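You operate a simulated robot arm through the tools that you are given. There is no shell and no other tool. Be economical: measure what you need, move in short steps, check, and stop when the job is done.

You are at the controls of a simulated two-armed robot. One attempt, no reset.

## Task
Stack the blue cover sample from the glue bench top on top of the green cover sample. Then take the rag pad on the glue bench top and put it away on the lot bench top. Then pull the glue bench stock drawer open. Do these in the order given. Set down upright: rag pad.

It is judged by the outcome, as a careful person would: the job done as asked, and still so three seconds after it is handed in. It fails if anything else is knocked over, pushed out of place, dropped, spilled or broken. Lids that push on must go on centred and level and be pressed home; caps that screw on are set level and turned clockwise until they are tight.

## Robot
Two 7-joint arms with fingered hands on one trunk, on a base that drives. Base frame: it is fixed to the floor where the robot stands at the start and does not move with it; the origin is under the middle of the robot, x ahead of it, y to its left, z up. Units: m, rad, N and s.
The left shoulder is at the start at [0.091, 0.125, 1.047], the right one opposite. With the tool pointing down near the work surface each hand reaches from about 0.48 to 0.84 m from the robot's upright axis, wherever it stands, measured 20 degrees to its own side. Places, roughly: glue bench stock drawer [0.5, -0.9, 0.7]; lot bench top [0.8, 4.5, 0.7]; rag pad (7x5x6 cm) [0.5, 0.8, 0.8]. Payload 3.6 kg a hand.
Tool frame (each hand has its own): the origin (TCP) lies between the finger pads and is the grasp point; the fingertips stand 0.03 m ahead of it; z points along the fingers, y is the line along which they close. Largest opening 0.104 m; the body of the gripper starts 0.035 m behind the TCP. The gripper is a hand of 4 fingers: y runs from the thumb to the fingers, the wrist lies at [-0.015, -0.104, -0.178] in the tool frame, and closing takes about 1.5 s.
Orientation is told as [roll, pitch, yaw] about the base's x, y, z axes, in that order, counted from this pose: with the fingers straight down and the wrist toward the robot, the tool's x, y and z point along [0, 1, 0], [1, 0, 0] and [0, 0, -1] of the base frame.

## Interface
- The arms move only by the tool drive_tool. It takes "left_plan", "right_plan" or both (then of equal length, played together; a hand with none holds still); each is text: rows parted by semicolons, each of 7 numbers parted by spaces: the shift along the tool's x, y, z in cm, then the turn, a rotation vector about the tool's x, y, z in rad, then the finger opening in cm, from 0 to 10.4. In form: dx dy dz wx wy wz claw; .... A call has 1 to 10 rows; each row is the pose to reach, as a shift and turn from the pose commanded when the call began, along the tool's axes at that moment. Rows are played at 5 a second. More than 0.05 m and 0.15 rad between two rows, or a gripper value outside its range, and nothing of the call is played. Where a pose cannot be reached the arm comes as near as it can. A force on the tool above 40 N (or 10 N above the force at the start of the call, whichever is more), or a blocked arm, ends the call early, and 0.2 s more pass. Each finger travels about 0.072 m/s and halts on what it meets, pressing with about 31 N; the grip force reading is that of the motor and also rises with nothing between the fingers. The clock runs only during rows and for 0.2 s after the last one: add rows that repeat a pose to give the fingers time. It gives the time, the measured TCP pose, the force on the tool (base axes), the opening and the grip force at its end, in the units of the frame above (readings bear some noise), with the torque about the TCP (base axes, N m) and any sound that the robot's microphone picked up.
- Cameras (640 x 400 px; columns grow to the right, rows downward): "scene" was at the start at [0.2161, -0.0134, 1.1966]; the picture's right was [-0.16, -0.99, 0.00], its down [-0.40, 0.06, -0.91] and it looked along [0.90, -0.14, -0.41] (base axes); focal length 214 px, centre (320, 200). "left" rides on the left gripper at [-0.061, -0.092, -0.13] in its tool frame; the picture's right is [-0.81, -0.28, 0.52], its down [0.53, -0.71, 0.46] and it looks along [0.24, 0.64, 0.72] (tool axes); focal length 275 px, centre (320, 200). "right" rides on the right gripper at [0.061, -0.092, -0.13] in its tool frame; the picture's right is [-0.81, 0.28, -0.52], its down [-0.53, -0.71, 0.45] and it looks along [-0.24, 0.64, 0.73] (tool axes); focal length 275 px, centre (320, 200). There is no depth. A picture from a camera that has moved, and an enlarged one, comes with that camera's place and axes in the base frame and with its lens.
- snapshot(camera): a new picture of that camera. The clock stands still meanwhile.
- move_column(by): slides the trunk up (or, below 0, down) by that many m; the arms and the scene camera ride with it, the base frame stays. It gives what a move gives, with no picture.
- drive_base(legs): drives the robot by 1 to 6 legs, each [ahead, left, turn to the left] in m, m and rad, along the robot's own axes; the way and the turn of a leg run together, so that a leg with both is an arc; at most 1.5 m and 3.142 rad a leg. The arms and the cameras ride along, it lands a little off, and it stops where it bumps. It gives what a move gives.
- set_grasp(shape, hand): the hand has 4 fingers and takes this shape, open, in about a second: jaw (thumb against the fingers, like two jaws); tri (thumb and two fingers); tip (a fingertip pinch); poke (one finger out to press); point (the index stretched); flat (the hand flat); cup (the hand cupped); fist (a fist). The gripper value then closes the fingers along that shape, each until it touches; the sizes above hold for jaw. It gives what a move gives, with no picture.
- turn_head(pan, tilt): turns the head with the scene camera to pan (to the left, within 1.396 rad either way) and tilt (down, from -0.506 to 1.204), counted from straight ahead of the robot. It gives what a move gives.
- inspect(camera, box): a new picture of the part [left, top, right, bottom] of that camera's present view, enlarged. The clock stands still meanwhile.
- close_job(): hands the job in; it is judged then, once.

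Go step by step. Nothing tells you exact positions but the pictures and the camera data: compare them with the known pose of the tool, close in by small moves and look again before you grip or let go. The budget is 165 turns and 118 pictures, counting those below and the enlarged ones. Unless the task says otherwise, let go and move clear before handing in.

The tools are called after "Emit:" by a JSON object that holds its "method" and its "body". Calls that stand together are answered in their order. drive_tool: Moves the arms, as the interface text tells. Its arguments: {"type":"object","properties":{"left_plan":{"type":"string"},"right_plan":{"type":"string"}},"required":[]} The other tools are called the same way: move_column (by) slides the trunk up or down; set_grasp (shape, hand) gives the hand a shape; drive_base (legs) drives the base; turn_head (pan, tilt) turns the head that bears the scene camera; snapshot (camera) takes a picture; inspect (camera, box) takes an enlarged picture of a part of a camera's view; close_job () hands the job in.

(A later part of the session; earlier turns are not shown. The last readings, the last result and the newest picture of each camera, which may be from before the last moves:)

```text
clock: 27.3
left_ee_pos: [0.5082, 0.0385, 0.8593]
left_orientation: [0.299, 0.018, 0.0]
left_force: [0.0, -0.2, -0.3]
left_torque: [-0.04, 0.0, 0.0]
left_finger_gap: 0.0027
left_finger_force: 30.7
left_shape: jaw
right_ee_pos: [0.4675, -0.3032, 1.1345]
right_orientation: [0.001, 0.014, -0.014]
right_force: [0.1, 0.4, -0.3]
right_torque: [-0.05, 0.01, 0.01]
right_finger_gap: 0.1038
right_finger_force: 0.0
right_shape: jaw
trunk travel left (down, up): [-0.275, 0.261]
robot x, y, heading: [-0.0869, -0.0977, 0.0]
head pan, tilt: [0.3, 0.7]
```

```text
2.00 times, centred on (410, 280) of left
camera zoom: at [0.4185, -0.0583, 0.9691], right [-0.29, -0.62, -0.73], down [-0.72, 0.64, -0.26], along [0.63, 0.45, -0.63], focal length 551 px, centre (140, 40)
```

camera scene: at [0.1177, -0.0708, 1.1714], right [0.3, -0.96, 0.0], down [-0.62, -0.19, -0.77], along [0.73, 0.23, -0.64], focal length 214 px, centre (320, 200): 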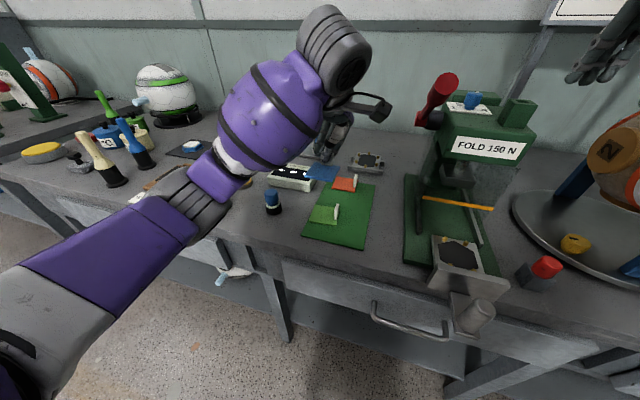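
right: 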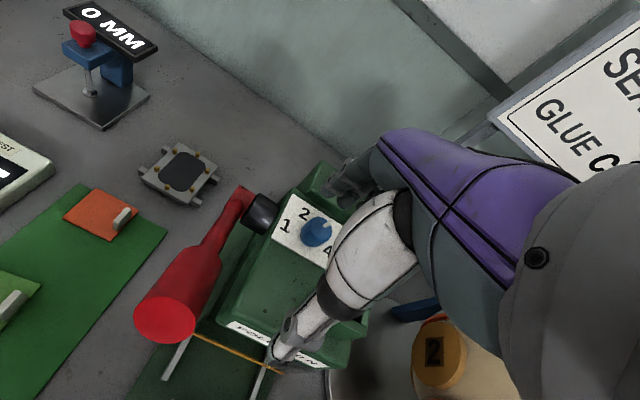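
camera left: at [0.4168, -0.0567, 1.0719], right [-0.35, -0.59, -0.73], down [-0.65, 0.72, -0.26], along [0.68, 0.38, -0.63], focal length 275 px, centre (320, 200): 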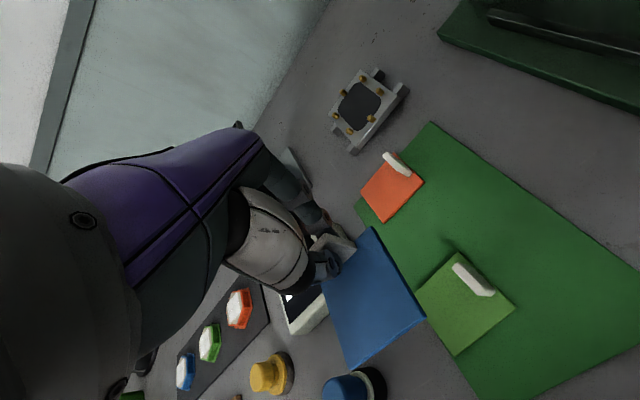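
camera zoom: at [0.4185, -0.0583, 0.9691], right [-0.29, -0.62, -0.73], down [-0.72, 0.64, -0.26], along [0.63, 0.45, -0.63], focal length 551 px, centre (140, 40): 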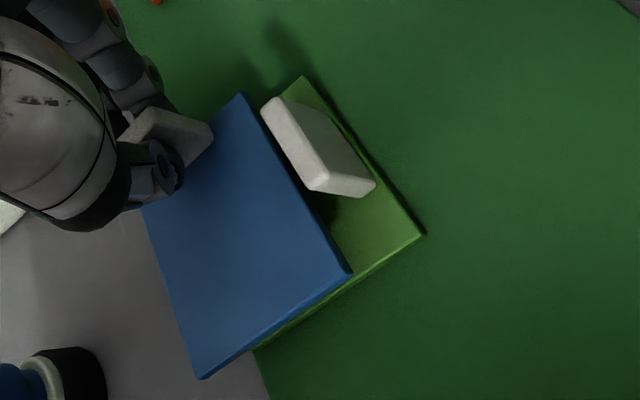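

About 5 mm gap to green's tab now. I shift back 3 mm and lower gently toward contact.

Emit:
{"method": "drive_tool", "body": {"left_plan": "-0.23 0 0.24 0 0 0 0; -0.46 0 0.48 0 0 0 0; -0.55 0 0.77 0 0 0 0; -0.55 0 0.77 0 0 0 0"}}

Emit:
{"method": "inspect", "body": {"camera": "scene", "box": [290, 180, 370, 240]}}

```text
clock: 28.3
left_ee_pos: [0.5082, 0.0356, 0.8523]
left_orientation: [0.298, 0.019, 0.0]
left_force: [0.2, -0.1, 6.4]
left_torque: [0.05, -0.01, 0.01]
left_finger_gap: 0.0031
left_finger_force: 30.9
left_shape: jaw
right_ee_pos: [0.466, -0.3046, 1.1347]
right_orientation: [0.001, 0.013, -0.016]
right_force: [-0.5, 0.0, -0.3]
right_torque: [0.0, 0.0, 0.01]
right_finger_gap: 0.1037
right_finger_force: 0.0
right_shape: jaw
trunk travel left (down, up): [-0.275, 0.261]
robot x, y, heading: [-0.0911, -0.098, 0.002]
head pan, tilt: [0.3, 0.7]
```

```text
6.67 times, centred on (330, 210) of scene
camera zoom: at [0.1175, -0.0711, 1.1715], right [0.3, -0.96, 0.0], down [-0.62, -0.19, -0.77], along [0.73, 0.23, -0.64], focal length 1430 px, centre (253, 133)
```

zoom: 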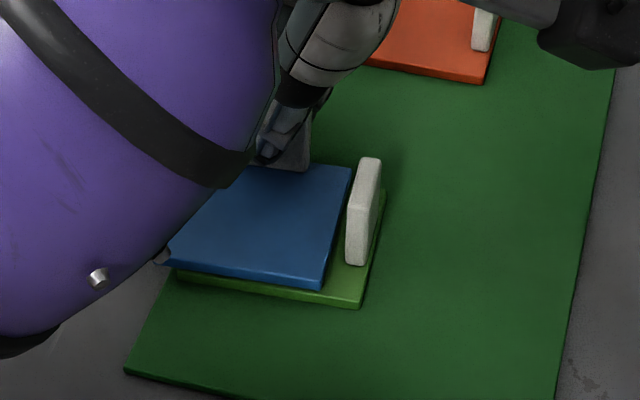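

Blue rests on green (6 N contact). I open gently and look.

Emit:
{"method": "drive_tool", "body": {"left_plan": "0 0 0 0 0 0 0.6; 0 0 0 0 0 0 1.5; 0 0 0 0 0 0 2.5; 0 0 0 0 0 0 3.2; 0 0 0 0 0 0 3.2"}}

Emit:
{"method": "snapshot", "body": {"camera": "left"}}

Emit:
{"method": "inspect", "body": {"camera": "scene", "box": [290, 180, 370, 240]}}

```text
clock: 29.5
left_ee_pos: [0.5066, 0.0352, 0.8514]
left_orientation: [0.3, 0.02, 0.0]
left_force: [-0.2, -0.2, 0.1]
left_torque: [0.02, 0.0, 0.01]
left_finger_gap: 0.0316
left_finger_force: 0.1
left_shape: jaw
right_ee_pos: [0.4676, -0.3038, 1.1336]
right_orientation: [-0.001, 0.013, -0.013]
right_force: [0.1, 0.2, -0.1]
right_torque: [0.01, 0.03, 0.0]
right_finger_gap: 0.1041
right_finger_force: 0.1
right_shape: jaw
trunk travel left (down, up): [-0.275, 0.261]
robot x, y, heading: [-0.0866, -0.101, -0.001]
head pan, tilt: [0.3, 0.7]
```

```text
78 pictures are left
camera left: at [0.4179, -0.0613, 0.9603], right [-0.29, -0.62, -0.73], down [-0.72, 0.64, -0.26], along [0.63, 0.45, -0.63], focal length 275 px, centre (320, 200)
```

left: 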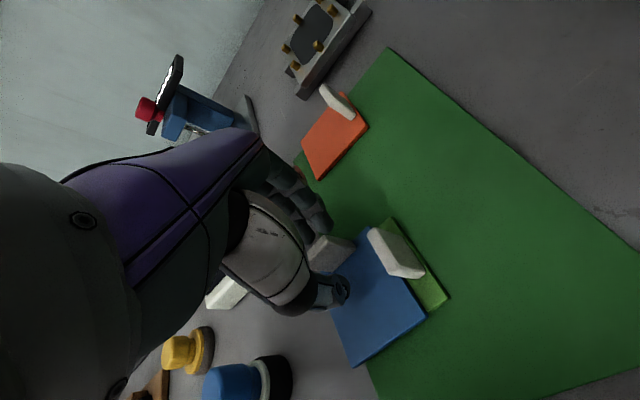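

```text
6.67 times, centred on (330, 210) of scene
camera zoom: at [0.1178, -0.071, 1.1714], right [0.3, -0.96, 0.0], down [-0.62, -0.19, -0.76], along [0.73, 0.23, -0.64], focal length 1430 px, centre (253, 133)
```

zoom: 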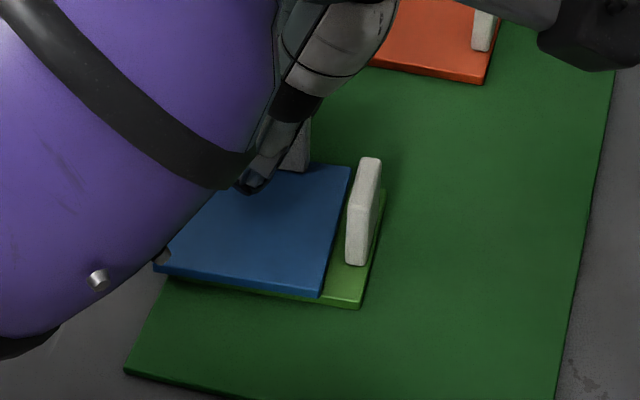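

Blue sits flat on green. I retract straight up 15 cm and check.

Emit:
{"method": "drive_tool", "body": {"left_plan": "0.6 0 -1.9 0 0 0 3.2; 1.5 0 -4.8 0 0 0 3.2; 2.6 0 -8.6 0 0 0 3.2; 3.6 0 -12 0 0 0 3.2; 4.6 0 -15.2 0 0 0 3.2"}}

Emit:
{"method": "inspect", "body": {"camera": "scene", "box": [280, 170, 380, 245]}}

```text
clock: 30.7
left_ee_pos: [0.5113, 0.0349, 1.0118]
left_orientation: [0.299, 0.022, 0.002]
left_force: [-0.2, 0.1, -0.4]
left_torque: [-0.01, 0.0, 0.0]
left_finger_gap: 0.032
left_finger_force: 0.1
left_shape: jaw
right_ee_pos: [0.4669, -0.3045, 1.133]
right_orientation: [-0.001, 0.012, -0.014]
right_force: [0.4, -0.4, -0.5]
right_torque: [0.02, -0.02, -0.01]
right_finger_gap: 0.1039
right_finger_force: 0.0
right_shape: jaw
trunk travel left (down, up): [-0.275, 0.261]
robot x, y, heading: [-0.0902, -0.0956, 0.0]
head pan, tilt: [0.3, 0.7]
```

```text
5.33 times, centred on (330, 208) of scene
camera zoom: at [0.1175, -0.0711, 1.1714], right [0.3, -0.96, 0.0], down [-0.62, -0.19, -0.77], along [0.73, 0.23, -0.64], focal length 1144 px, centre (267, 160)
```

zoom: 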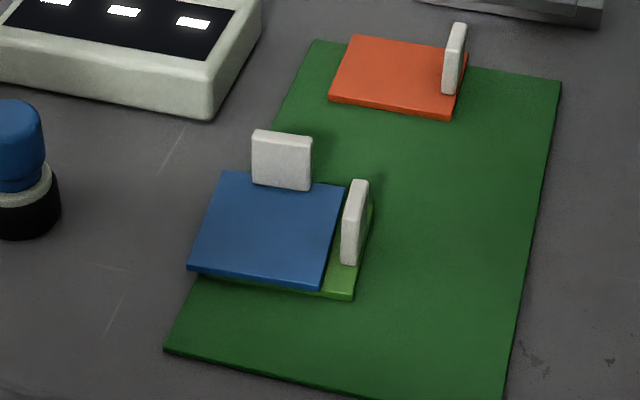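

Step 1 is done: blue lies stacked on green. Next I straighten and raise the left hand, then drive left toward the rag pad.

Emit:
{"method": "drive_tool", "body": {"left_plan": "0 0 -3 -0.1 -0.007 0 8; 0 0 -6 -0.2 -0.014 0 8; 0 0 -9 -0.3 -0.02 0 8; 0 0 -9 -0.3 -0.02 0 8"}}

Emit:
{"method": "drive_base", "body": {"legs": [[0.0, 0.72, 0.0]]}}

Emit:
{"method": "turn_head", "body": {"pan": 0.4, "tilt": 0.6}}

Emit:
{"method": "snapshot", "body": {"camera": "scene"}}

Emit:
{"method": "snapshot", "body": {"camera": "left"}}

```text
clock: 31.7
left_ee_pos: [0.514, 0.0114, 1.0971]
left_orientation: [0.289, -0.268, -0.087]
left_force: [0.2, -0.4, 0.4]
left_torque: [-0.01, 0.0, 0.0]
left_finger_gap: 0.0795
left_finger_force: 0.1
left_shape: jaw
right_ee_pos: [0.4669, -0.3035, 1.1334]
right_orientation: [-0.001, 0.014, -0.015]
right_force: [0.4, 0.6, 0.1]
right_torque: [-0.01, 0.01, 0.0]
right_finger_gap: 0.1039
right_finger_force: 0.1
right_shape: jaw
trunk travel left (down, up): [-0.275, 0.261]
robot x, y, heading: [-0.0892, -0.0969, -0.001]
head pan, tilt: [0.3, 0.7]
```

```text
clock: 35.7
left_ee_pos: [0.5155, 0.7474, 1.096]
left_orientation: [0.289, -0.267, -0.092]
left_force: [0.3, 0.5, 0.4]
left_torque: [-0.02, -0.03, 0.02]
left_finger_gap: 0.0799
left_finger_force: 0.0
left_shape: jaw
right_ee_pos: [0.4677, 0.4322, 1.1339]
right_orientation: [-0.001, 0.015, -0.021]
right_force: [0.3, 1.0, -0.5]
right_torque: [-0.03, -0.01, 0.01]
right_finger_gap: 0.1039
right_finger_force: 0.0
right_shape: jaw
trunk travel left (down, up): [-0.275, 0.261]
robot x, y, heading: [-0.0855, 0.6427, -0.006]
head pan, tilt: [0.3, 0.7]
```

```text
clock: 36.4
left_ee_pos: [0.5151, 0.7465, 1.0976]
left_orientation: [0.289, -0.268, -0.095]
left_force: [0.9, 0.3, 0.5]
left_torque: [0.01, -0.01, -0.01]
left_finger_gap: 0.0795
left_finger_force: 0.0
left_shape: jaw
right_ee_pos: [0.4683, 0.4314, 1.1335]
right_orientation: [0.0, 0.014, -0.019]
right_force: [0.4, 0.6, -0.1]
right_torque: [0.0, 0.0, 0.0]
right_finger_gap: 0.1042
right_finger_force: 0.1
right_shape: jaw
trunk travel left (down, up): [-0.275, 0.261]
robot x, y, heading: [-0.0872, 0.64, -0.005]
head pan, tilt: [0.4, 0.6]
```

```text
75 pictures are left
camera scene: at [0.1205, 0.6758, 1.18], right [0.38, -0.92, 0.0], down [-0.52, -0.22, -0.82], along [0.76, 0.32, -0.57], focal length 214 px, centre (320, 200)
```

scene: 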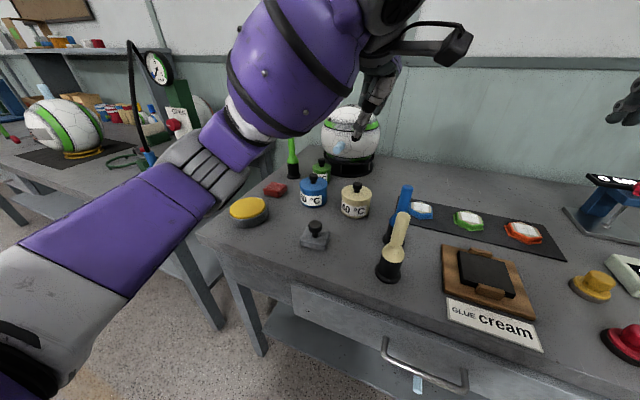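

```text
74 pictures are left
camera left: at [0.3902, 0.6614, 1.1766], right [-0.13, -0.62, -0.77], down [-0.55, 0.69, -0.46], along [0.82, 0.37, -0.43], focal length 275 px, centre (320, 200)
```

left: 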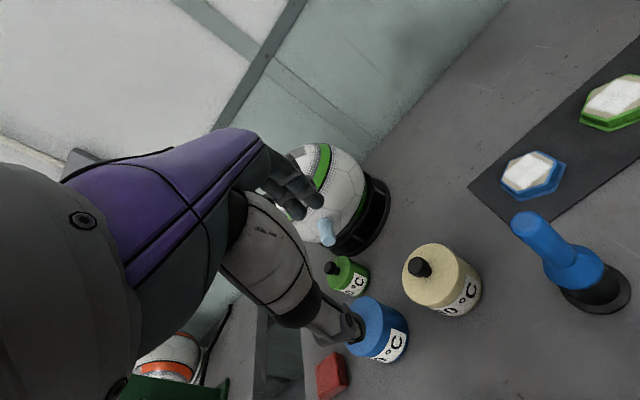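

I mixed up tilt axes earlier; I'll square the hand to neutral, then position it. The rag pad (grey with black knob) is at about [0.46, 0.832].

Emit:
{"method": "drive_tool", "body": {"left_plan": "0 0 0 0.09 -0.096 -0.03 8; 0 0 0 0.18 -0.193 -0.06 8; 0 0 0 0.268 -0.289 -0.095 8; 0 0 0 0.268 -0.289 -0.095 8"}}

Emit:
{"method": "inspect", "body": {"camera": "scene", "box": [270, 190, 370, 270]}}

Emit:
{"method": "snapshot", "body": {"camera": "left"}}

```text
clock: 37.4
left_ee_pos: [0.5166, 0.7461, 1.0954]
left_orientation: [-0.022, -0.014, 0.038]
left_force: [-0.4, 0.2, -0.1]
left_torque: [-0.02, 0.04, 0.01]
left_finger_gap: 0.0798
left_finger_force: 0.0
left_shape: jaw
right_ee_pos: [0.4682, 0.4306, 1.1332]
right_orientation: [0.0, 0.014, -0.019]
right_force: [0.3, 0.2, 0.4]
right_torque: [0.01, 0.02, 0.0]
right_finger_gap: 0.1038
right_finger_force: 0.2
right_shape: jaw
trunk travel left (down, up): [-0.275, 0.261]
robot x, y, heading: [-0.0852, 0.6406, -0.003]
head pan, tilt: [0.4, 0.6]
```

```text
5.00 times, centred on (320, 230) of scene
camera zoom: at [0.1204, 0.6758, 1.18], right [0.38, -0.92, 0.0], down [-0.52, -0.22, -0.83], along [0.76, 0.32, -0.56], focal length 1072 px, centre (320, 50)
```

zoom: 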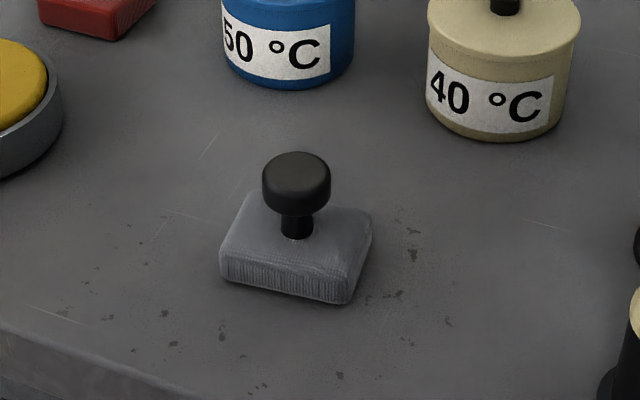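

```text
72 pictures are left
camera left: at [0.4243, 0.6845, 1.2272], right [-0.24, -0.83, -0.5], down [-0.73, 0.49, -0.48], along [0.65, 0.25, -0.72], focal length 275 px, centre (320, 200)
```

left: 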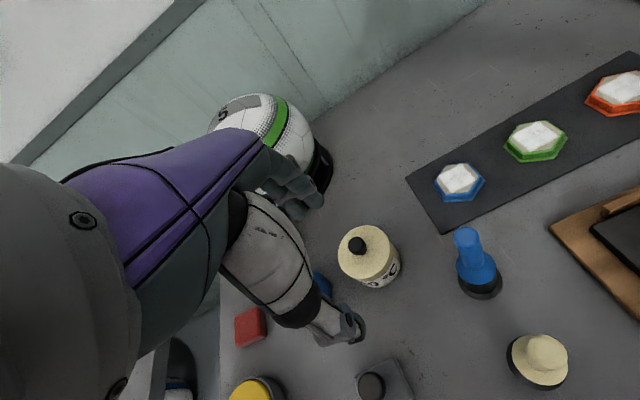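

The knob (3.3 cm wide) is centred about [0.461, 0.831, 0.85]. I move over it at z 0.92 first.

Emit:
{"method": "drive_tool", "body": {"left_plan": "2.2 -1.4 2 0.004 0.006 0.01 8; 4.5 -2.8 5 0.007 0.011 0.019 8; 6.7 -4.2 9 0.01 0.016 0.028 8; 9 -5.55 13.3 0.014 0.022 0.038 8; 9 -5.55 17.5 0.014 0.022 0.038 8; 9 -5.55 17.5 0.014 0.022 0.038 8"}}

Emit:
{"method": "snapshot", "body": {"camera": "scene"}}

Emit:
{"method": "snapshot", "body": {"camera": "left"}}

```text
refused: row 4 steps farther than a row can; nothing moved
```

```text
71 pictures are left
camera scene: at [0.1204, 0.6758, 1.18], right [0.38, -0.92, 0.0], down [-0.52, -0.22, -0.83], along [0.76, 0.32, -0.56], focal length 214 px, centre (320, 200)
```

scene: 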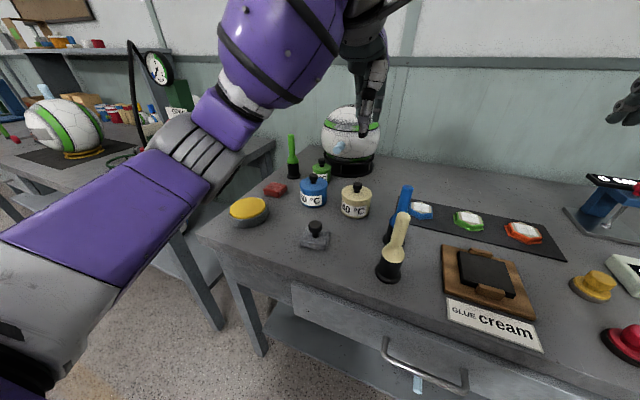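

```text
70 pictures are left
camera left: at [0.4243, 0.6845, 1.2272], right [-0.24, -0.83, -0.5], down [-0.73, 0.49, -0.48], along [0.65, 0.25, -0.72], focal length 275 px, centre (320, 200)
```

left: 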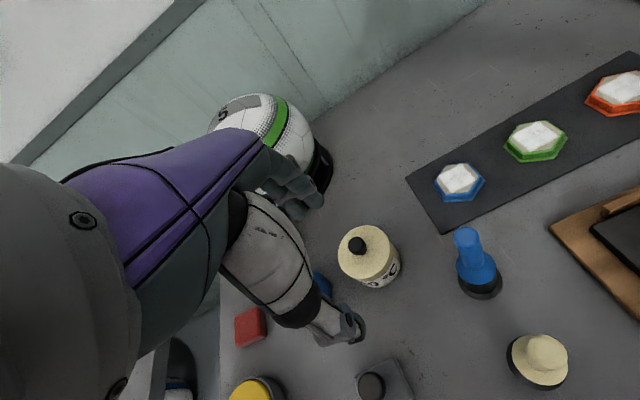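

Smaller steps are needed; I resend the move in more rows.

Emit:
{"method": "drive_tool", "body": {"left_plan": "2.2 -1.4 2 0.004 0.006 0.01 8; 4.5 -2.8 5 0.007 0.011 0.019 8; 6.7 -4.2 8 0.01 0.016 0.028 8; 9 -5.55 11 0.014 0.022 0.038 8; 9 -5.55 14.5 0.014 0.022 0.038 8; 9 -5.55 17.5 0.014 0.022 0.038 8; 9 -5.55 17.5 0.014 0.022 0.038 8"}}

Emit:
{"method": "inspect", "body": {"camera": "scene", "box": [260, 150, 380, 270]}}

Emit:
{"method": "snapshot", "body": {"camera": "left"}}

```text
clock: 39.0
left_ee_pos: [0.4597, 0.8298, 0.922]
left_orientation: [0.002, -0.002, 0.002]
left_force: [-0.4, 0.2, 0.6]
left_torque: [-0.05, 0.0, 0.0]
left_finger_gap: 0.08
left_finger_force: 0.1
left_shape: jaw
right_ee_pos: [0.4686, 0.4321, 1.1328]
right_orientation: [0.0, 0.014, -0.02]
right_force: [-0.1, -0.2, -0.6]
right_torque: [-0.02, -0.01, 0.02]
right_finger_gap: 0.1039
right_finger_force: 0.1
right_shape: jaw
trunk travel left (down, up): [-0.275, 0.261]
robot x, y, heading: [-0.0874, 0.6416, -0.004]
head pan, tilt: [0.4, 0.6]
```

```text
3.33 times, centred on (320, 210) of scene
camera zoom: at [0.1204, 0.6758, 1.18], right [0.38, -0.92, 0.0], down [-0.52, -0.22, -0.83], along [0.76, 0.32, -0.56], focal length 715 px, centre (320, 167)
```

zoom: 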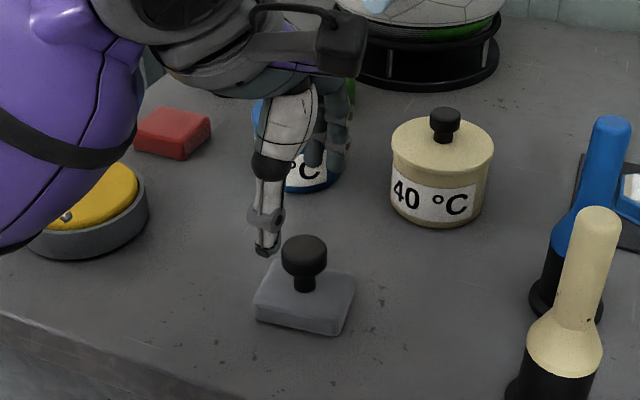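

```text
68 pictures are left
camera left: at [0.3679, 0.7688, 1.0516], right [-0.27, -0.81, -0.52], down [-0.71, 0.53, -0.46], along [0.65, 0.24, -0.72], focal length 275 px, centre (320, 200)
```

left: 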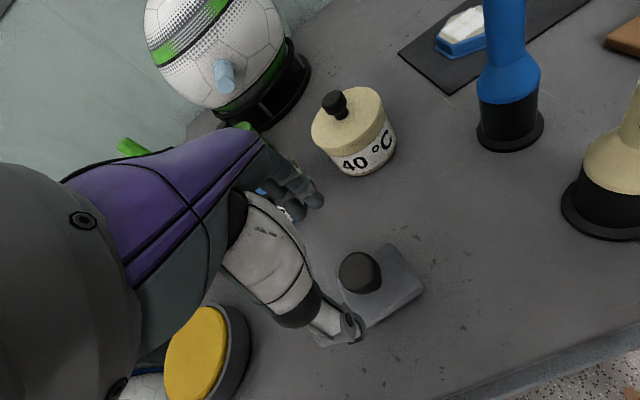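

Aligned within a few millimetres. I lower to z 0.861 and check before closing.

Emit:
{"method": "drive_tool", "body": {"left_plan": "-0.1 0 3 0 0 0 8; -0.2 0 6.1 0 0 0 7; -0.2 0 6.1 0 0 0 6"}}

Emit:
{"method": "inspect", "body": {"camera": "scene", "box": [260, 170, 380, 270]}}

Emit:
{"method": "inspect", "body": {"camera": "left", "box": [220, 130, 440, 360]}}

```text
clock: 39.8
left_ee_pos: [0.459, 0.8298, 0.8597]
left_orientation: [0.001, -0.002, 0.0]
left_force: [0.2, 1.0, 1.1]
left_torque: [-0.01, 0.03, -0.02]
left_finger_gap: 0.0608
left_finger_force: 0.1
left_shape: jaw
right_ee_pos: [0.4688, 0.431, 1.1345]
right_orientation: [-0.001, 0.013, -0.018]
right_force: [-0.7, -0.3, -0.5]
right_torque: [0.02, -0.01, -0.01]
right_finger_gap: 0.1038
right_finger_force: 0.1
right_shape: jaw
trunk travel left (down, up): [-0.275, 0.261]
robot x, y, heading: [-0.0844, 0.6395, -0.005]
head pan, tilt: [0.4, 0.6]
```

```text
4.00 times, centred on (320, 220) of scene
camera zoom: at [0.1204, 0.6758, 1.18], right [0.38, -0.92, 0.0], down [-0.52, -0.22, -0.83], along [0.76, 0.32, -0.56], focal length 858 px, centre (320, 120)
```

zoom: 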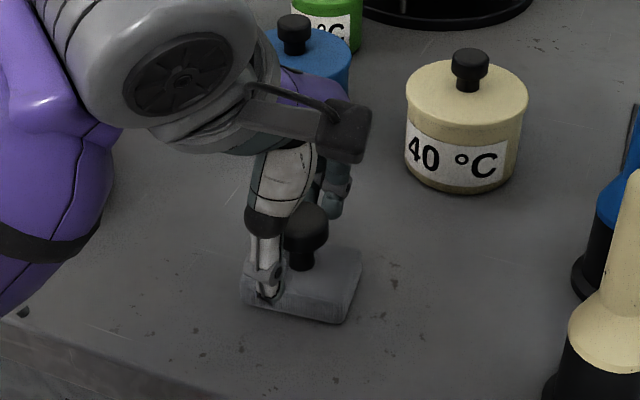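

```text
1.74 times, centred on (330, 245) of left
camera zoom: at [0.3663, 0.7681, 0.9903], right [-0.27, -0.81, -0.52], down [-0.71, 0.53, -0.46], along [0.65, 0.24, -0.72], focal length 479 px, centre (303, 122)
```

zoom: 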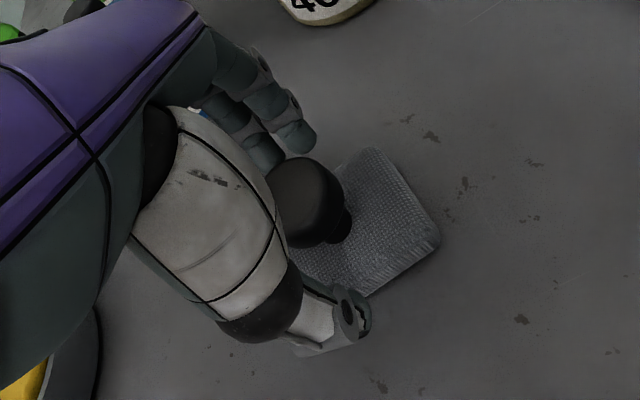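

The knob is between thumb and fingers; I shift 4 mm toward −y for centring and close.

Emit:
{"method": "drive_tool", "body": {"left_plan": "-0.4 0 0 0 0 0 5.5; -0.4 0 0 0 0 0 4.5; -0.4 0 0 0 0 0 3.5; -0.4 0 0 0 0 0 2; -0.4 0 0 0 0 0 0; -0.4 0 0 0 0 0 0; -0.4 0 0 0 0 0 0"}}

Emit:
{"method": "inspect", "body": {"camera": "left", "box": [220, 130, 440, 360]}}

Emit:
{"method": "inspect", "body": {"camera": "scene", "box": [260, 170, 380, 270]}}

```text
clock: 41.4
left_ee_pos: [0.4594, 0.8238, 0.8587]
left_orientation: [0.002, -0.001, 0.0]
left_force: [-0.8, 0.2, 0.1]
left_torque: [0.05, -0.05, -0.01]
left_finger_gap: 0.0186
left_finger_force: 31.4
left_shape: jaw
right_ee_pos: [0.4685, 0.4328, 1.1343]
right_orientation: [0.001, 0.015, -0.019]
right_force: [0.1, -0.3, 0.3]
right_torque: [-0.04, -0.02, 0.0]
right_finger_gap: 0.1042
right_finger_force: 0.0
right_shape: jaw
trunk travel left (down, up): [-0.275, 0.261]
robot x, y, heading: [-0.0865, 0.6397, -0.007]
head pan, tilt: [0.4, 0.6]
```

```text
1.74 times, centred on (330, 245) of left
camera zoom: at [0.3669, 0.7635, 0.9899], right [-0.27, -0.81, -0.52], down [-0.71, 0.53, -0.46], along [0.65, 0.24, -0.72], focal length 479 px, centre (303, 122)
```

zoom: 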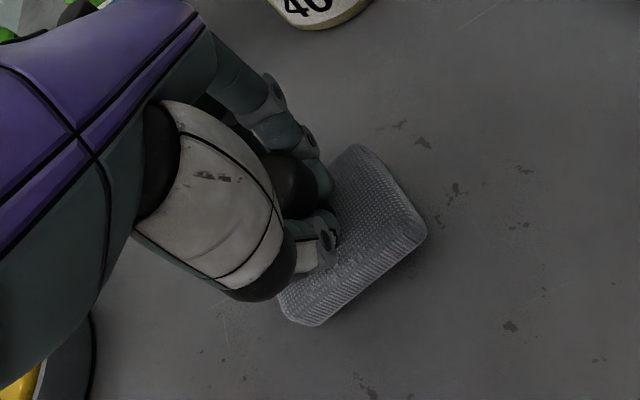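

```text
4.00 times, centred on (320, 220) of scene
camera zoom: at [0.1204, 0.6759, 1.18], right [0.38, -0.92, 0.0], down [-0.52, -0.22, -0.83], along [0.76, 0.32, -0.56], focal length 858 px, centre (320, 120)
```

zoom: 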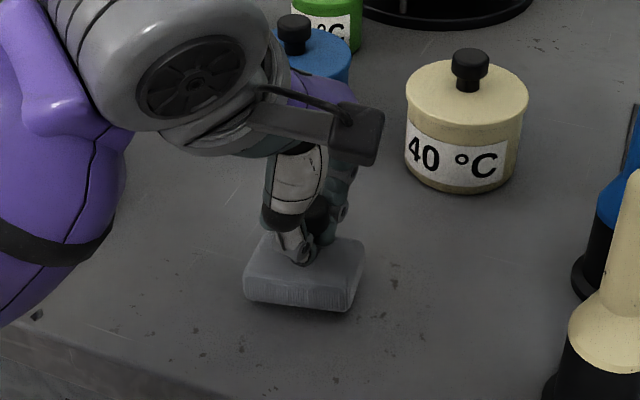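

Good hold under the knob. I lift slowly and check.

Emit:
{"method": "drive_tool", "body": {"left_plan": "0 0 -1 0 0 0 0; 0 0 -3 0 0 0 0; 0 0 -6 0 0 0 0; 0 0 -10 0 0 0 0; 0 0 -14 0 0 0 0; 0 0 -18 0 0 0 0; 0 0 -18 0 0 0 0"}}

Emit:
{"method": "snapshot", "body": {"camera": "scene"}}

```text
clock: 43.0
left_ee_pos: [0.4586, 0.8243, 1.0357]
left_orientation: [0.002, 0.001, 0.0]
left_force: [0.4, 1.0, -0.5]
left_torque: [0.0, 0.04, -0.01]
left_finger_gap: 0.0181
left_finger_force: 31.5
left_shape: jaw
right_ee_pos: [0.4691, 0.4321, 1.1321]
right_orientation: [0.0, 0.013, -0.019]
right_force: [-0.6, 0.2, 0.3]
right_torque: [0.01, -0.02, 0.01]
right_finger_gap: 0.1039
right_finger_force: 0.1
right_shape: jaw
trunk travel left (down, up): [-0.275, 0.261]
robot x, y, heading: [-0.0858, 0.6422, -0.006]
head pan, tilt: [0.4, 0.6]
```

```text
63 pictures are left
camera scene: at [0.1207, 0.676, 1.1799], right [0.38, -0.92, 0.0], down [-0.52, -0.22, -0.82], along [0.76, 0.32, -0.57], focal length 214 px, centre (320, 200)
```

scene: 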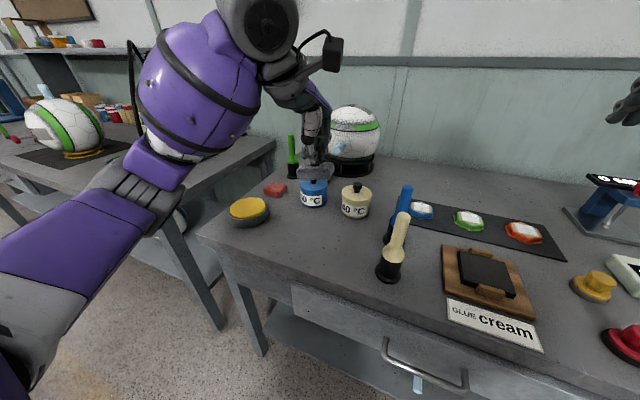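

The pad is held. I look left for the route to the lot bench.

Emit:
{"method": "turn_head", "body": {"pan": 1.39, "tilt": 0.25}}

Emit:
{"method": "snapshot", "body": {"camera": "scene"}}

```text
clock: 44.2
left_ee_pos: [0.4574, 0.8257, 1.0357]
left_orientation: [0.002, 0.0, 0.0]
left_force: [-0.9, 0.4, -0.7]
left_torque: [-0.02, -0.01, -0.03]
left_finger_gap: 0.0181
left_finger_force: 30.9
left_shape: jaw
right_ee_pos: [0.4679, 0.4318, 1.1337]
right_orientation: [0.0, 0.013, -0.02]
right_force: [0.3, 0.5, 0.4]
right_torque: [-0.03, -0.02, -0.04]
right_finger_gap: 0.1041
right_finger_force: 0.1
right_shape: jaw
trunk travel left (down, up): [-0.275, 0.261]
robot x, y, heading: [-0.0837, 0.6411, -0.002]
head pan, tilt: [1.389, 0.25]
```

```text
62 pictures are left
camera scene: at [0.0563, 0.7337, 1.2122], right [0.98, -0.19, 0.0], down [-0.05, -0.24, -0.97], along [0.18, 0.95, -0.25], focal length 214 px, centre (320, 200)
```

scene: 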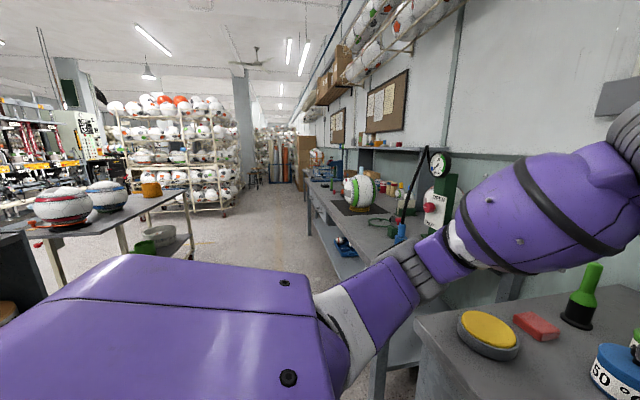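

The aisle is clear. I back up 0.3 m and drive left along the benches, then look.

Emit:
{"method": "drive_base", "body": {"legs": [[-0.3, 0.0, 0.0], [0.0, 1.4, 0.0], [0.0, 1.2, 0.0]]}}

Emit:
{"method": "turn_head", "body": {"pan": 0.7, "tilt": 0.35}}

Emit:
{"method": "snapshot", "body": {"camera": "scene"}}

```text
clock: 58.5
left_ee_pos: [0.1913, 3.4047, 1.0369]
left_orientation: [0.002, -0.003, -0.021]
left_force: [0.7, 1.0, -0.3]
left_torque: [0.01, -0.02, 0.0]
left_finger_gap: 0.0183
left_finger_force: 31.0
left_shape: jaw
right_ee_pos: [0.1941, 3.0132, 1.1343]
right_orientation: [-0.001, 0.014, -0.038]
right_force: [-0.2, 0.2, 0.4]
right_torque: [-0.02, -0.02, 0.02]
right_finger_gap: 0.104
right_finger_force: 0.0
right_shape: jaw
trunk travel left (down, up): [-0.275, 0.261]
robot x, y, heading: [-0.3529, 3.2346, -0.03]
head pan, tilt: [1.389, 0.25]
```

```text
clock: 59.5
left_ee_pos: [0.1931, 3.4055, 1.0358]
left_orientation: [0.002, 0.0, -0.021]
left_force: [0.2, -0.3, -0.8]
left_torque: [0.03, 0.01, -0.03]
left_finger_gap: 0.0179
left_finger_force: 31.1
left_shape: jaw
right_ee_pos: [0.1943, 3.0109, 1.1329]
right_orientation: [0.0, 0.015, -0.038]
right_force: [0.8, -0.5, -0.8]
right_torque: [0.0, 0.02, 0.01]
right_finger_gap: 0.1037
right_finger_force: 0.0
right_shape: jaw
trunk travel left (down, up): [-0.275, 0.261]
robot x, y, heading: [-0.3567, 3.2343, -0.027]
head pan, tilt: [0.7, 0.351]
```

```text
61 pictures are left
camera scene: at [-0.1584, 3.289, 1.2028], right [0.63, -0.78, 0.0], down [-0.27, -0.21, -0.94], along [0.73, 0.59, -0.34], focal length 214 px, centre (320, 200)
```

scene: 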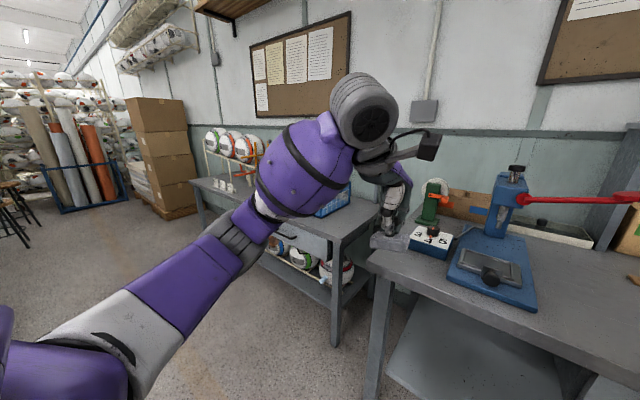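

The next bench with the ball rack is the lot bench. I continue left about 1.05 m.

Emit:
{"method": "drive_base", "body": {"legs": [[0.0, 1.05, 0.028]]}}

Emit:
{"method": "turn_head", "body": {"pan": 0.1, "tilt": 0.5}}

Emit:
{"method": "snapshot", "body": {"camera": "scene"}}

Emit:
{"method": "snapshot", "body": {"camera": "right"}}

```text
clock: 64.9
left_ee_pos: [0.195, 4.4685, 1.0366]
left_orientation: [0.001, -0.002, 0.013]
left_force: [-0.5, -0.3, -0.4]
left_torque: [-0.01, 0.0, 0.01]
left_finger_gap: 0.0179
left_finger_force: 31.1
left_shape: jaw
right_ee_pos: [0.2103, 4.0752, 1.134]
right_orientation: [0.0, 0.013, -0.005]
right_force: [-0.2, 0.4, -0.3]
right_torque: [0.01, -0.02, -0.02]
right_finger_gap: 0.1039
right_finger_force: 0.1
right_shape: jaw
trunk travel left (down, up): [-0.275, 0.261]
robot x, y, heading: [-0.3451, 4.2769, 0.004]
head pan, tilt: [0.7, 0.351]
```

```text
clock: 65.9
left_ee_pos: [0.1951, 4.4673, 1.0354]
left_orientation: [0.002, 0.0, 0.013]
left_force: [0.5, 0.5, -1.1]
left_torque: [0.04, 0.0, -0.01]
left_finger_gap: 0.0177
left_finger_force: 31.0
left_shape: jaw
right_ee_pos: [0.2105, 4.0754, 1.1331]
right_orientation: [0.0, 0.016, -0.005]
right_force: [-0.4, -0.5, 0.2]
right_torque: [0.0, 0.0, 0.01]
right_finger_gap: 0.1038
right_finger_force: 0.0
right_shape: jaw
trunk travel left (down, up): [-0.275, 0.261]
robot x, y, heading: [-0.3435, 4.2757, 0.004]
head pan, tilt: [0.099, 0.499]
```

```text
60 pictures are left
camera scene: at [-0.1312, 4.2892, 1.1891], right [0.11, -0.99, 0.0], down [-0.48, -0.05, -0.88], along [0.87, 0.09, -0.48], focal length 214 px, centre (320, 200)
```

scene: 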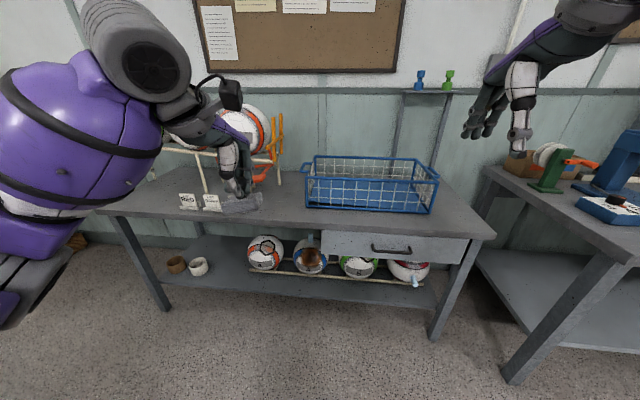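

```text
59 pictures are left
camera right: at [0.1219, 4.1365, 1.2641], right [0.28, -0.81, 0.51], down [-0.72, -0.53, -0.45], along [0.63, -0.25, -0.73], focal length 275 px, centre (320, 200)
```

right: 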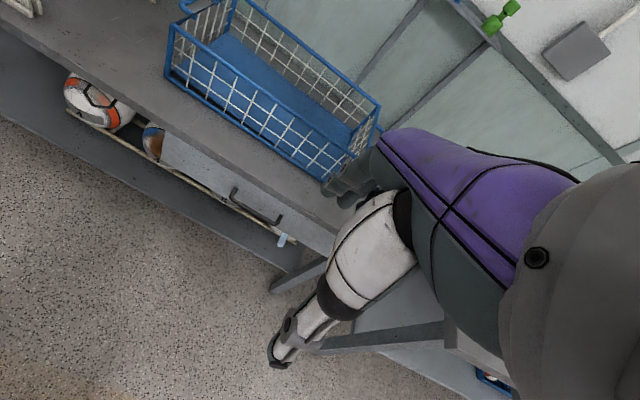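

The lot bench top appears at z≈0.72 with free space between the tags and blue basket near [0.58, 4.58]. I drive up to it.

Emit:
{"method": "drive_base", "body": {"legs": [[0.0, 0.11, 0.0], [0.36, 0.0, 0.0]]}}

Emit:
{"method": "turn_head", "body": {"pan": 0.35, "tilt": 0.7}}

Emit:
{"method": "snapshot", "body": {"camera": "scene"}}

Emit:
{"method": "snapshot", "body": {"camera": "left"}}

```text
clock: 69.0
left_ee_pos: [0.5482, 4.5785, 1.0362]
left_orientation: [0.002, 0.0, 0.012]
left_force: [1.1, -0.1, -0.5]
left_torque: [-0.03, 0.03, 0.02]
left_finger_gap: 0.0179
left_finger_force: 31.1
left_shape: jaw
right_ee_pos: [0.5639, 4.1857, 1.1328]
right_orientation: [-0.001, 0.014, -0.005]
right_force: [0.0, 0.2, 0.0]
right_torque: [0.01, 0.0, -0.01]
right_finger_gap: 0.1036
right_finger_force: 0.1
right_shape: jaw
trunk travel left (down, up): [-0.275, 0.261]
robot x, y, heading: [0.0083, 4.3894, 0.006]
head pan, tilt: [0.099, 0.499]
```

```text
clock: 69.8
left_ee_pos: [0.5479, 4.5791, 1.0359]
left_orientation: [0.003, 0.0, 0.013]
left_force: [-0.6, -0.3, -1.0]
left_torque: [0.03, 0.02, 0.03]
left_finger_gap: 0.0178
left_finger_force: 30.4
left_shape: jaw
right_ee_pos: [0.5635, 4.1859, 1.1342]
right_orientation: [0.0, 0.014, -0.005]
right_force: [0.3, 0.7, 0.3]
right_torque: [-0.01, 0.02, 0.01]
right_finger_gap: 0.1036
right_finger_force: 0.1
right_shape: jaw
trunk travel left (down, up): [-0.275, 0.261]
robot x, y, heading: [0.0074, 4.3886, 0.006]
head pan, tilt: [0.351, 0.7]
```

```text
58 pictures are left
camera scene: at [0.2108, 4.4205, 1.1714], right [0.35, -0.94, 0.0], down [-0.6, -0.23, -0.77], along [0.72, 0.27, -0.64], focal length 214 px, centre (320, 200)
```

scene: 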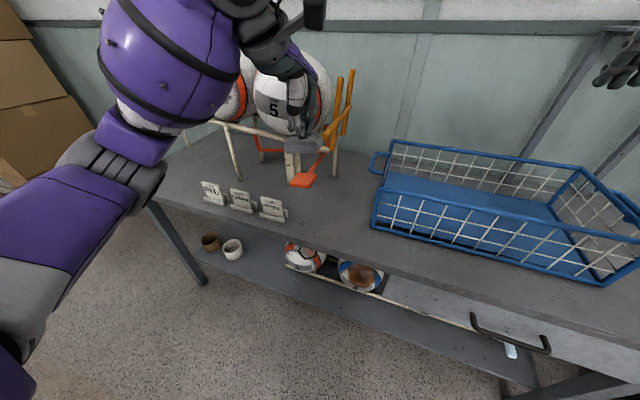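

```text
57 pictures are left
camera left: at [0.4562, 4.5167, 1.1671], right [-0.26, -0.81, -0.52], down [-0.72, 0.52, -0.46], along [0.64, 0.25, -0.72], focal length 275 px, centre (320, 200)
```

left: 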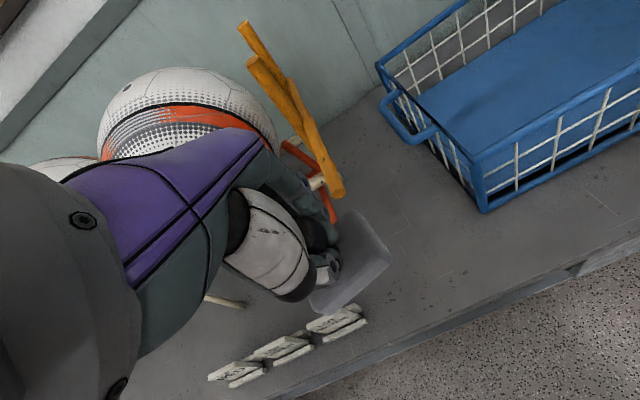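

Free spot chosen: [0.635, 4.555]. I lower the trunk 8 cm and move the pad over it.

Emit:
{"method": "move_column", "body": {"by": -0.08}}

Emit:
{"method": "drive_tool", "body": {"left_plan": "-0.6 2.2 0 0 0 0 0; -1.2 4.4 0 0 0 0 0; -1.9 6.6 0 0 0 0 0; -2.5 8.7 0 0 0 0 0; -2.5 8.7 4 0 0 0 0; -2.5 8.7 8 0 0 0 0; -2.5 8.7 11 0 0 0 0; -2.5 8.7 11 0 0 0 0"}}

Emit:
{"method": "snapshot", "body": {"camera": "scene"}}

Emit:
{"method": "snapshot", "body": {"camera": "left"}}

```text
clock: 71.0
left_ee_pos: [0.5467, 4.5796, 0.9569]
left_orientation: [0.003, -0.003, 0.013]
left_force: [0.1, -0.7, -0.3]
left_torque: [0.04, -0.01, 0.03]
left_finger_gap: 0.0179
left_finger_force: 31.2
left_shape: jaw
right_ee_pos: [0.563, 4.1857, 1.0549]
right_orientation: [-0.002, 0.012, -0.005]
right_force: [0.3, 0.2, -0.1]
right_torque: [0.04, 0.02, 0.02]
right_finger_gap: 0.104
right_finger_force: 0.0
right_shape: jaw
trunk travel left (down, up): [-0.195, 0.341]
robot x, y, heading: [0.0068, 4.3857, 0.008]
head pan, tilt: [0.351, 0.7]
```

```text
clock: 71.5
left_ee_pos: [0.5695, 4.572, 0.9584]
left_orientation: [0.011, 0.009, 0.001]
left_force: [-26.6, 1.4, 0.4]
left_torque: [-0.1, -0.7, -0.2]
left_finger_gap: 0.0171
left_finger_force: 30.8
left_shape: jaw
right_ee_pos: [0.5604, 4.1873, 1.0556]
right_orientation: [0.0, 0.012, -0.001]
right_force: [0.2, 0.4, -0.2]
right_torque: [0.02, -0.01, 0.01]
right_finger_gap: 0.1042
right_finger_force: 0.0
right_shape: jaw
trunk travel left (down, up): [-0.195, 0.341]
robot x, y, heading: [0.0036, 4.3858, 0.01]
head pan, tilt: [0.351, 0.7]
stopped in row 2 (left hand): the force on the tool passed its limit (the readings are from after the stop); the commanded pose is now the measured one
```

```text
56 pictures are left
camera scene: at [0.2313, 4.4215, 1.0882], right [0.35, -0.94, 0.0], down [-0.6, -0.23, -0.77], along [0.72, 0.27, -0.64], focal length 214 px, centre (320, 200)
```

scene: 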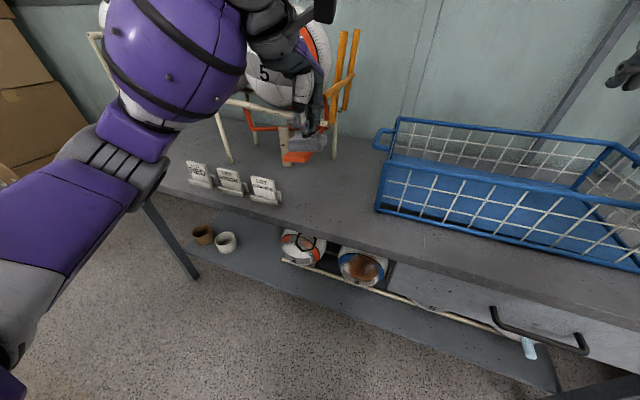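

```text
55 pictures are left
camera left: at [0.4791, 4.5095, 1.089], right [-0.28, -0.81, -0.52], down [-0.72, 0.54, -0.44], along [0.64, 0.25, -0.73], focal length 275 px, centre (320, 200)
```

left: 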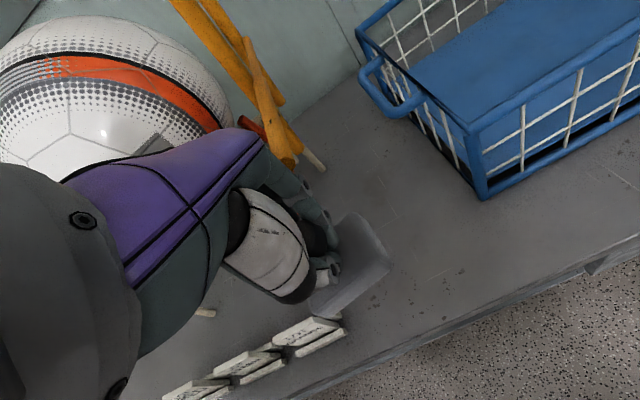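

The hand touched the ball rack while moving forward. I back off 5 cm and look at the rack.

Emit:
{"method": "drive_tool", "body": {"left_plan": "0 -2 0 0 0 0 0; 0 -5 0 0 0 0 0; 0 -5 0 0 0 0 0"}}

Emit:
{"method": "turn_head", "body": {"pan": 0.5, "tilt": 0.35}}

Emit:
{"method": "snapshot", "body": {"camera": "scene"}}

Emit:
{"method": "snapshot", "body": {"camera": "left"}}

```text
clock: 72.3
left_ee_pos: [0.5237, 4.5713, 0.9554]
left_orientation: [0.01, 0.009, 0.007]
left_force: [0.6, -0.8, -0.7]
left_torque: [-0.02, -0.02, -0.02]
left_finger_gap: 0.0174
left_finger_force: 30.5
left_shape: jaw
right_ee_pos: [0.5634, 4.1869, 1.0539]
right_orientation: [0.0, 0.013, -0.005]
right_force: [-0.4, 0.1, 1.0]
right_torque: [0.03, 0.04, -0.03]
right_finger_gap: 0.104
right_finger_force: 0.0
right_shape: jaw
trunk travel left (down, up): [-0.195, 0.341]
robot x, y, heading: [0.0043, 4.3887, 0.008]
head pan, tilt: [0.351, 0.7]
```

```text
clock: 73.1
left_ee_pos: [0.5223, 4.5705, 0.9556]
left_orientation: [0.009, 0.01, 0.005]
left_force: [-0.5, 0.1, -1.1]
left_torque: [0.01, 0.02, 0.04]
left_finger_gap: 0.0174
left_finger_force: 31.3
left_shape: jaw
right_ee_pos: [0.5639, 4.1872, 1.054]
right_orientation: [0.0, 0.014, -0.007]
right_force: [0.4, 0.1, 0.7]
right_torque: [-0.01, 0.0, 0.04]
right_finger_gap: 0.104
right_finger_force: 0.1
right_shape: jaw
trunk travel left (down, up): [-0.195, 0.341]
robot x, y, heading: [0.0057, 4.3862, 0.006]
head pan, tilt: [0.499, 0.351]
```

```text
54 pictures are left
camera scene: at [0.2359, 4.4363, 1.119], right [0.49, -0.87, 0.0], down [-0.3, -0.17, -0.94], along [0.82, 0.46, -0.34], focal length 214 px, centre (320, 200)
```

scene: 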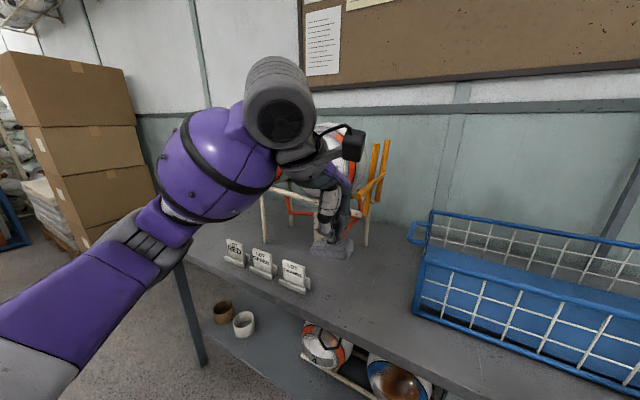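

```text
53 pictures are left
camera left: at [0.4325, 4.5093, 1.0871], right [-0.28, -0.81, -0.52], down [-0.72, 0.53, -0.44], along [0.64, 0.25, -0.73], focal length 275 px, centre (320, 200)
```

left: 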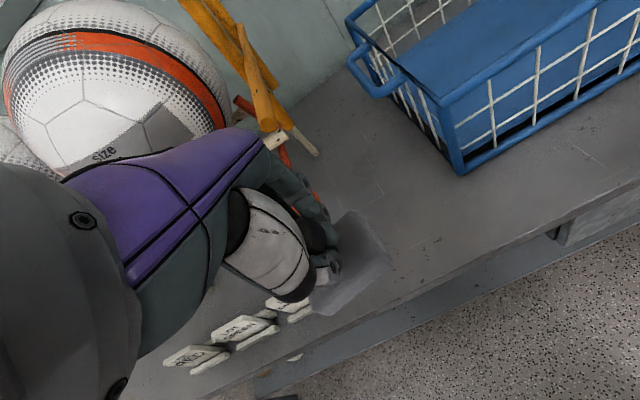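

I zoom to see what sticks out near the hand.

Emit:
{"method": "inspect", "body": {"camera": "scene", "box": [240, 110, 440, 290]}}

Emit:
{"method": "inspect", "body": {"camera": "left", "box": [160, 0, 460, 220]}}

```text
2.22 times, centred on (340, 200) of scene
camera zoom: at [0.2359, 4.4363, 1.119], right [0.49, -0.87, 0.0], down [-0.3, -0.17, -0.94], along [0.82, 0.46, -0.34], focal length 477 px, centre (276, 200)
```

zoom: 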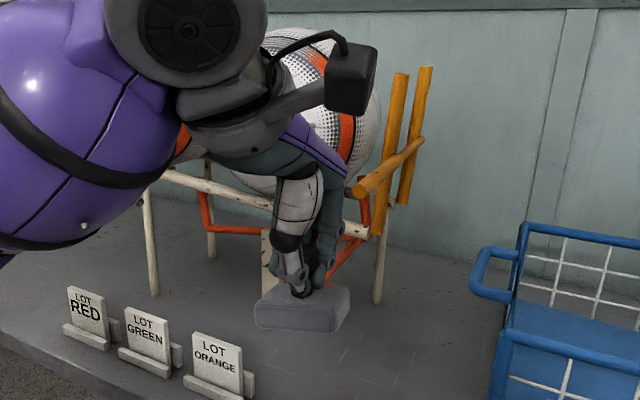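

```text
1.82 times, centred on (310, 110) of left
camera zoom: at [0.4325, 4.5093, 1.0871], right [-0.28, -0.81, -0.52], down [-0.72, 0.53, -0.44], along [0.64, 0.25, -0.73], focal length 500 px, centre (338, 364)
```

zoom: 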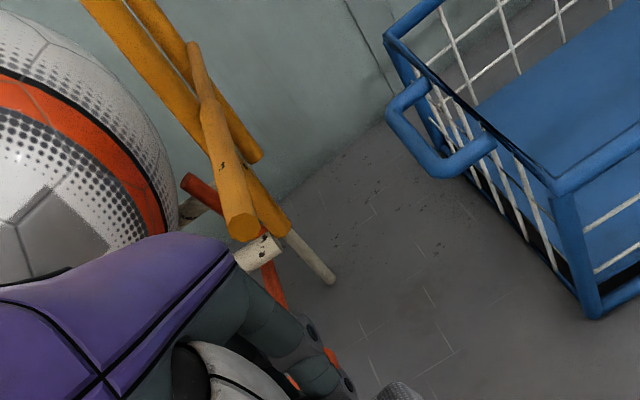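

The orange bar of the rack protrudes to about [0.605, 4.56, 0.99]; that was the contact, and nothing shifted. I sidestep to y 4.505, lower, then go forward beneath and beside it.

Emit:
{"method": "drive_tool", "body": {"left_plan": "-2.2 -0.5 0 0 0 0 0; -4.4 -0.5 0 0 0 0 0; -6.5 -0.5 2 0 0 0 0; -6.5 -0.5 6 0 0 0 0; -6.5 -0.5 10 0 0 0 0; -6.5 -0.5 12 0 0 0 0; -6.5 2.5 12 0 0 0 0; -6.5 5.2 12 0 0 0 0; -6.5 7.8 12 0 0 0 0; -6.5 7.8 12 0 0 0 0"}}

Emit:
{"method": "turn_head", "body": {"pan": 0.2, "tilt": 0.6}}

Emit:
{"method": "snapshot", "body": {"camera": "scene"}}

Emit:
{"method": "snapshot", "body": {"camera": "left"}}

```text
clock: 75.3
left_ee_pos: [0.6013, 4.5063, 0.8362]
left_orientation: [0.009, 0.009, 0.004]
left_force: [-0.7, 0.2, -0.3]
left_torque: [-0.01, 0.01, 0.01]
left_finger_gap: 0.0174
left_finger_force: 31.6
left_shape: jaw
right_ee_pos: [0.5637, 4.1872, 1.0538]
right_orientation: [0.0, 0.013, -0.004]
right_force: [-0.1, 0.6, -0.2]
right_torque: [-0.02, -0.01, -0.01]
right_finger_gap: 0.1038
right_finger_force: 0.1
right_shape: jaw
trunk travel left (down, up): [-0.195, 0.341]
robot x, y, heading: [0.0069, 4.3873, 0.009]
head pan, tilt: [0.499, 0.351]
```

```text
clock: 76.1
left_ee_pos: [0.6011, 4.5062, 0.834]
left_orientation: [0.008, 0.008, 0.005]
left_force: [-0.5, -0.1, 0.1]
left_torque: [-0.03, -0.04, 0.0]
left_finger_gap: 0.0174
left_finger_force: 31.2
left_shape: jaw
right_ee_pos: [0.5627, 4.1869, 1.0534]
right_orientation: [0.0, 0.014, -0.005]
right_force: [-1.0, 0.0, -0.2]
right_torque: [-0.04, 0.02, 0.0]
right_finger_gap: 0.1038
right_finger_force: 0.0
right_shape: jaw
trunk travel left (down, up): [-0.195, 0.341]
robot x, y, heading: [0.0071, 4.3857, 0.012]
head pan, tilt: [0.201, 0.6]
```

```text
50 pictures are left
camera scene: at [0.2409, 4.4095, 1.0963], right [0.21, -0.98, 0.0], down [-0.55, -0.12, -0.83], along [0.81, 0.17, -0.56], focal length 214 px, centre (320, 200)
```

scene: 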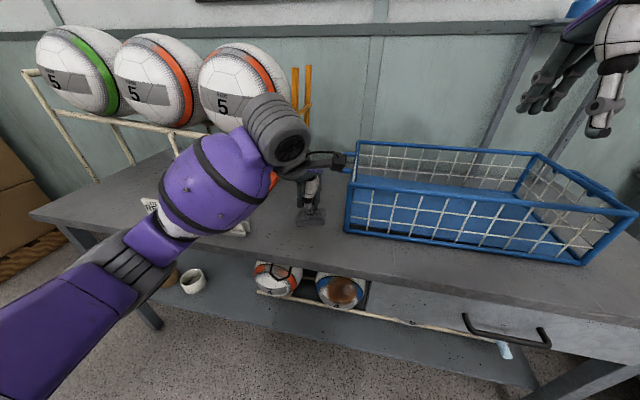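

```text
49 pictures are left
camera left: at [0.5106, 4.4437, 0.9666], right [-0.28, -0.81, -0.52], down [-0.72, 0.53, -0.44], along [0.64, 0.25, -0.73], focal length 275 px, centre (320, 200)
```

left: 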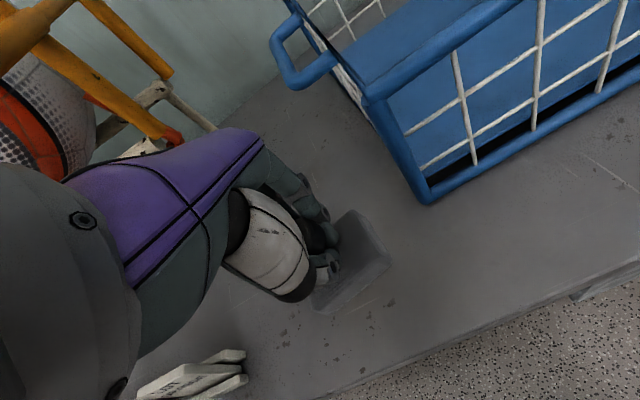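

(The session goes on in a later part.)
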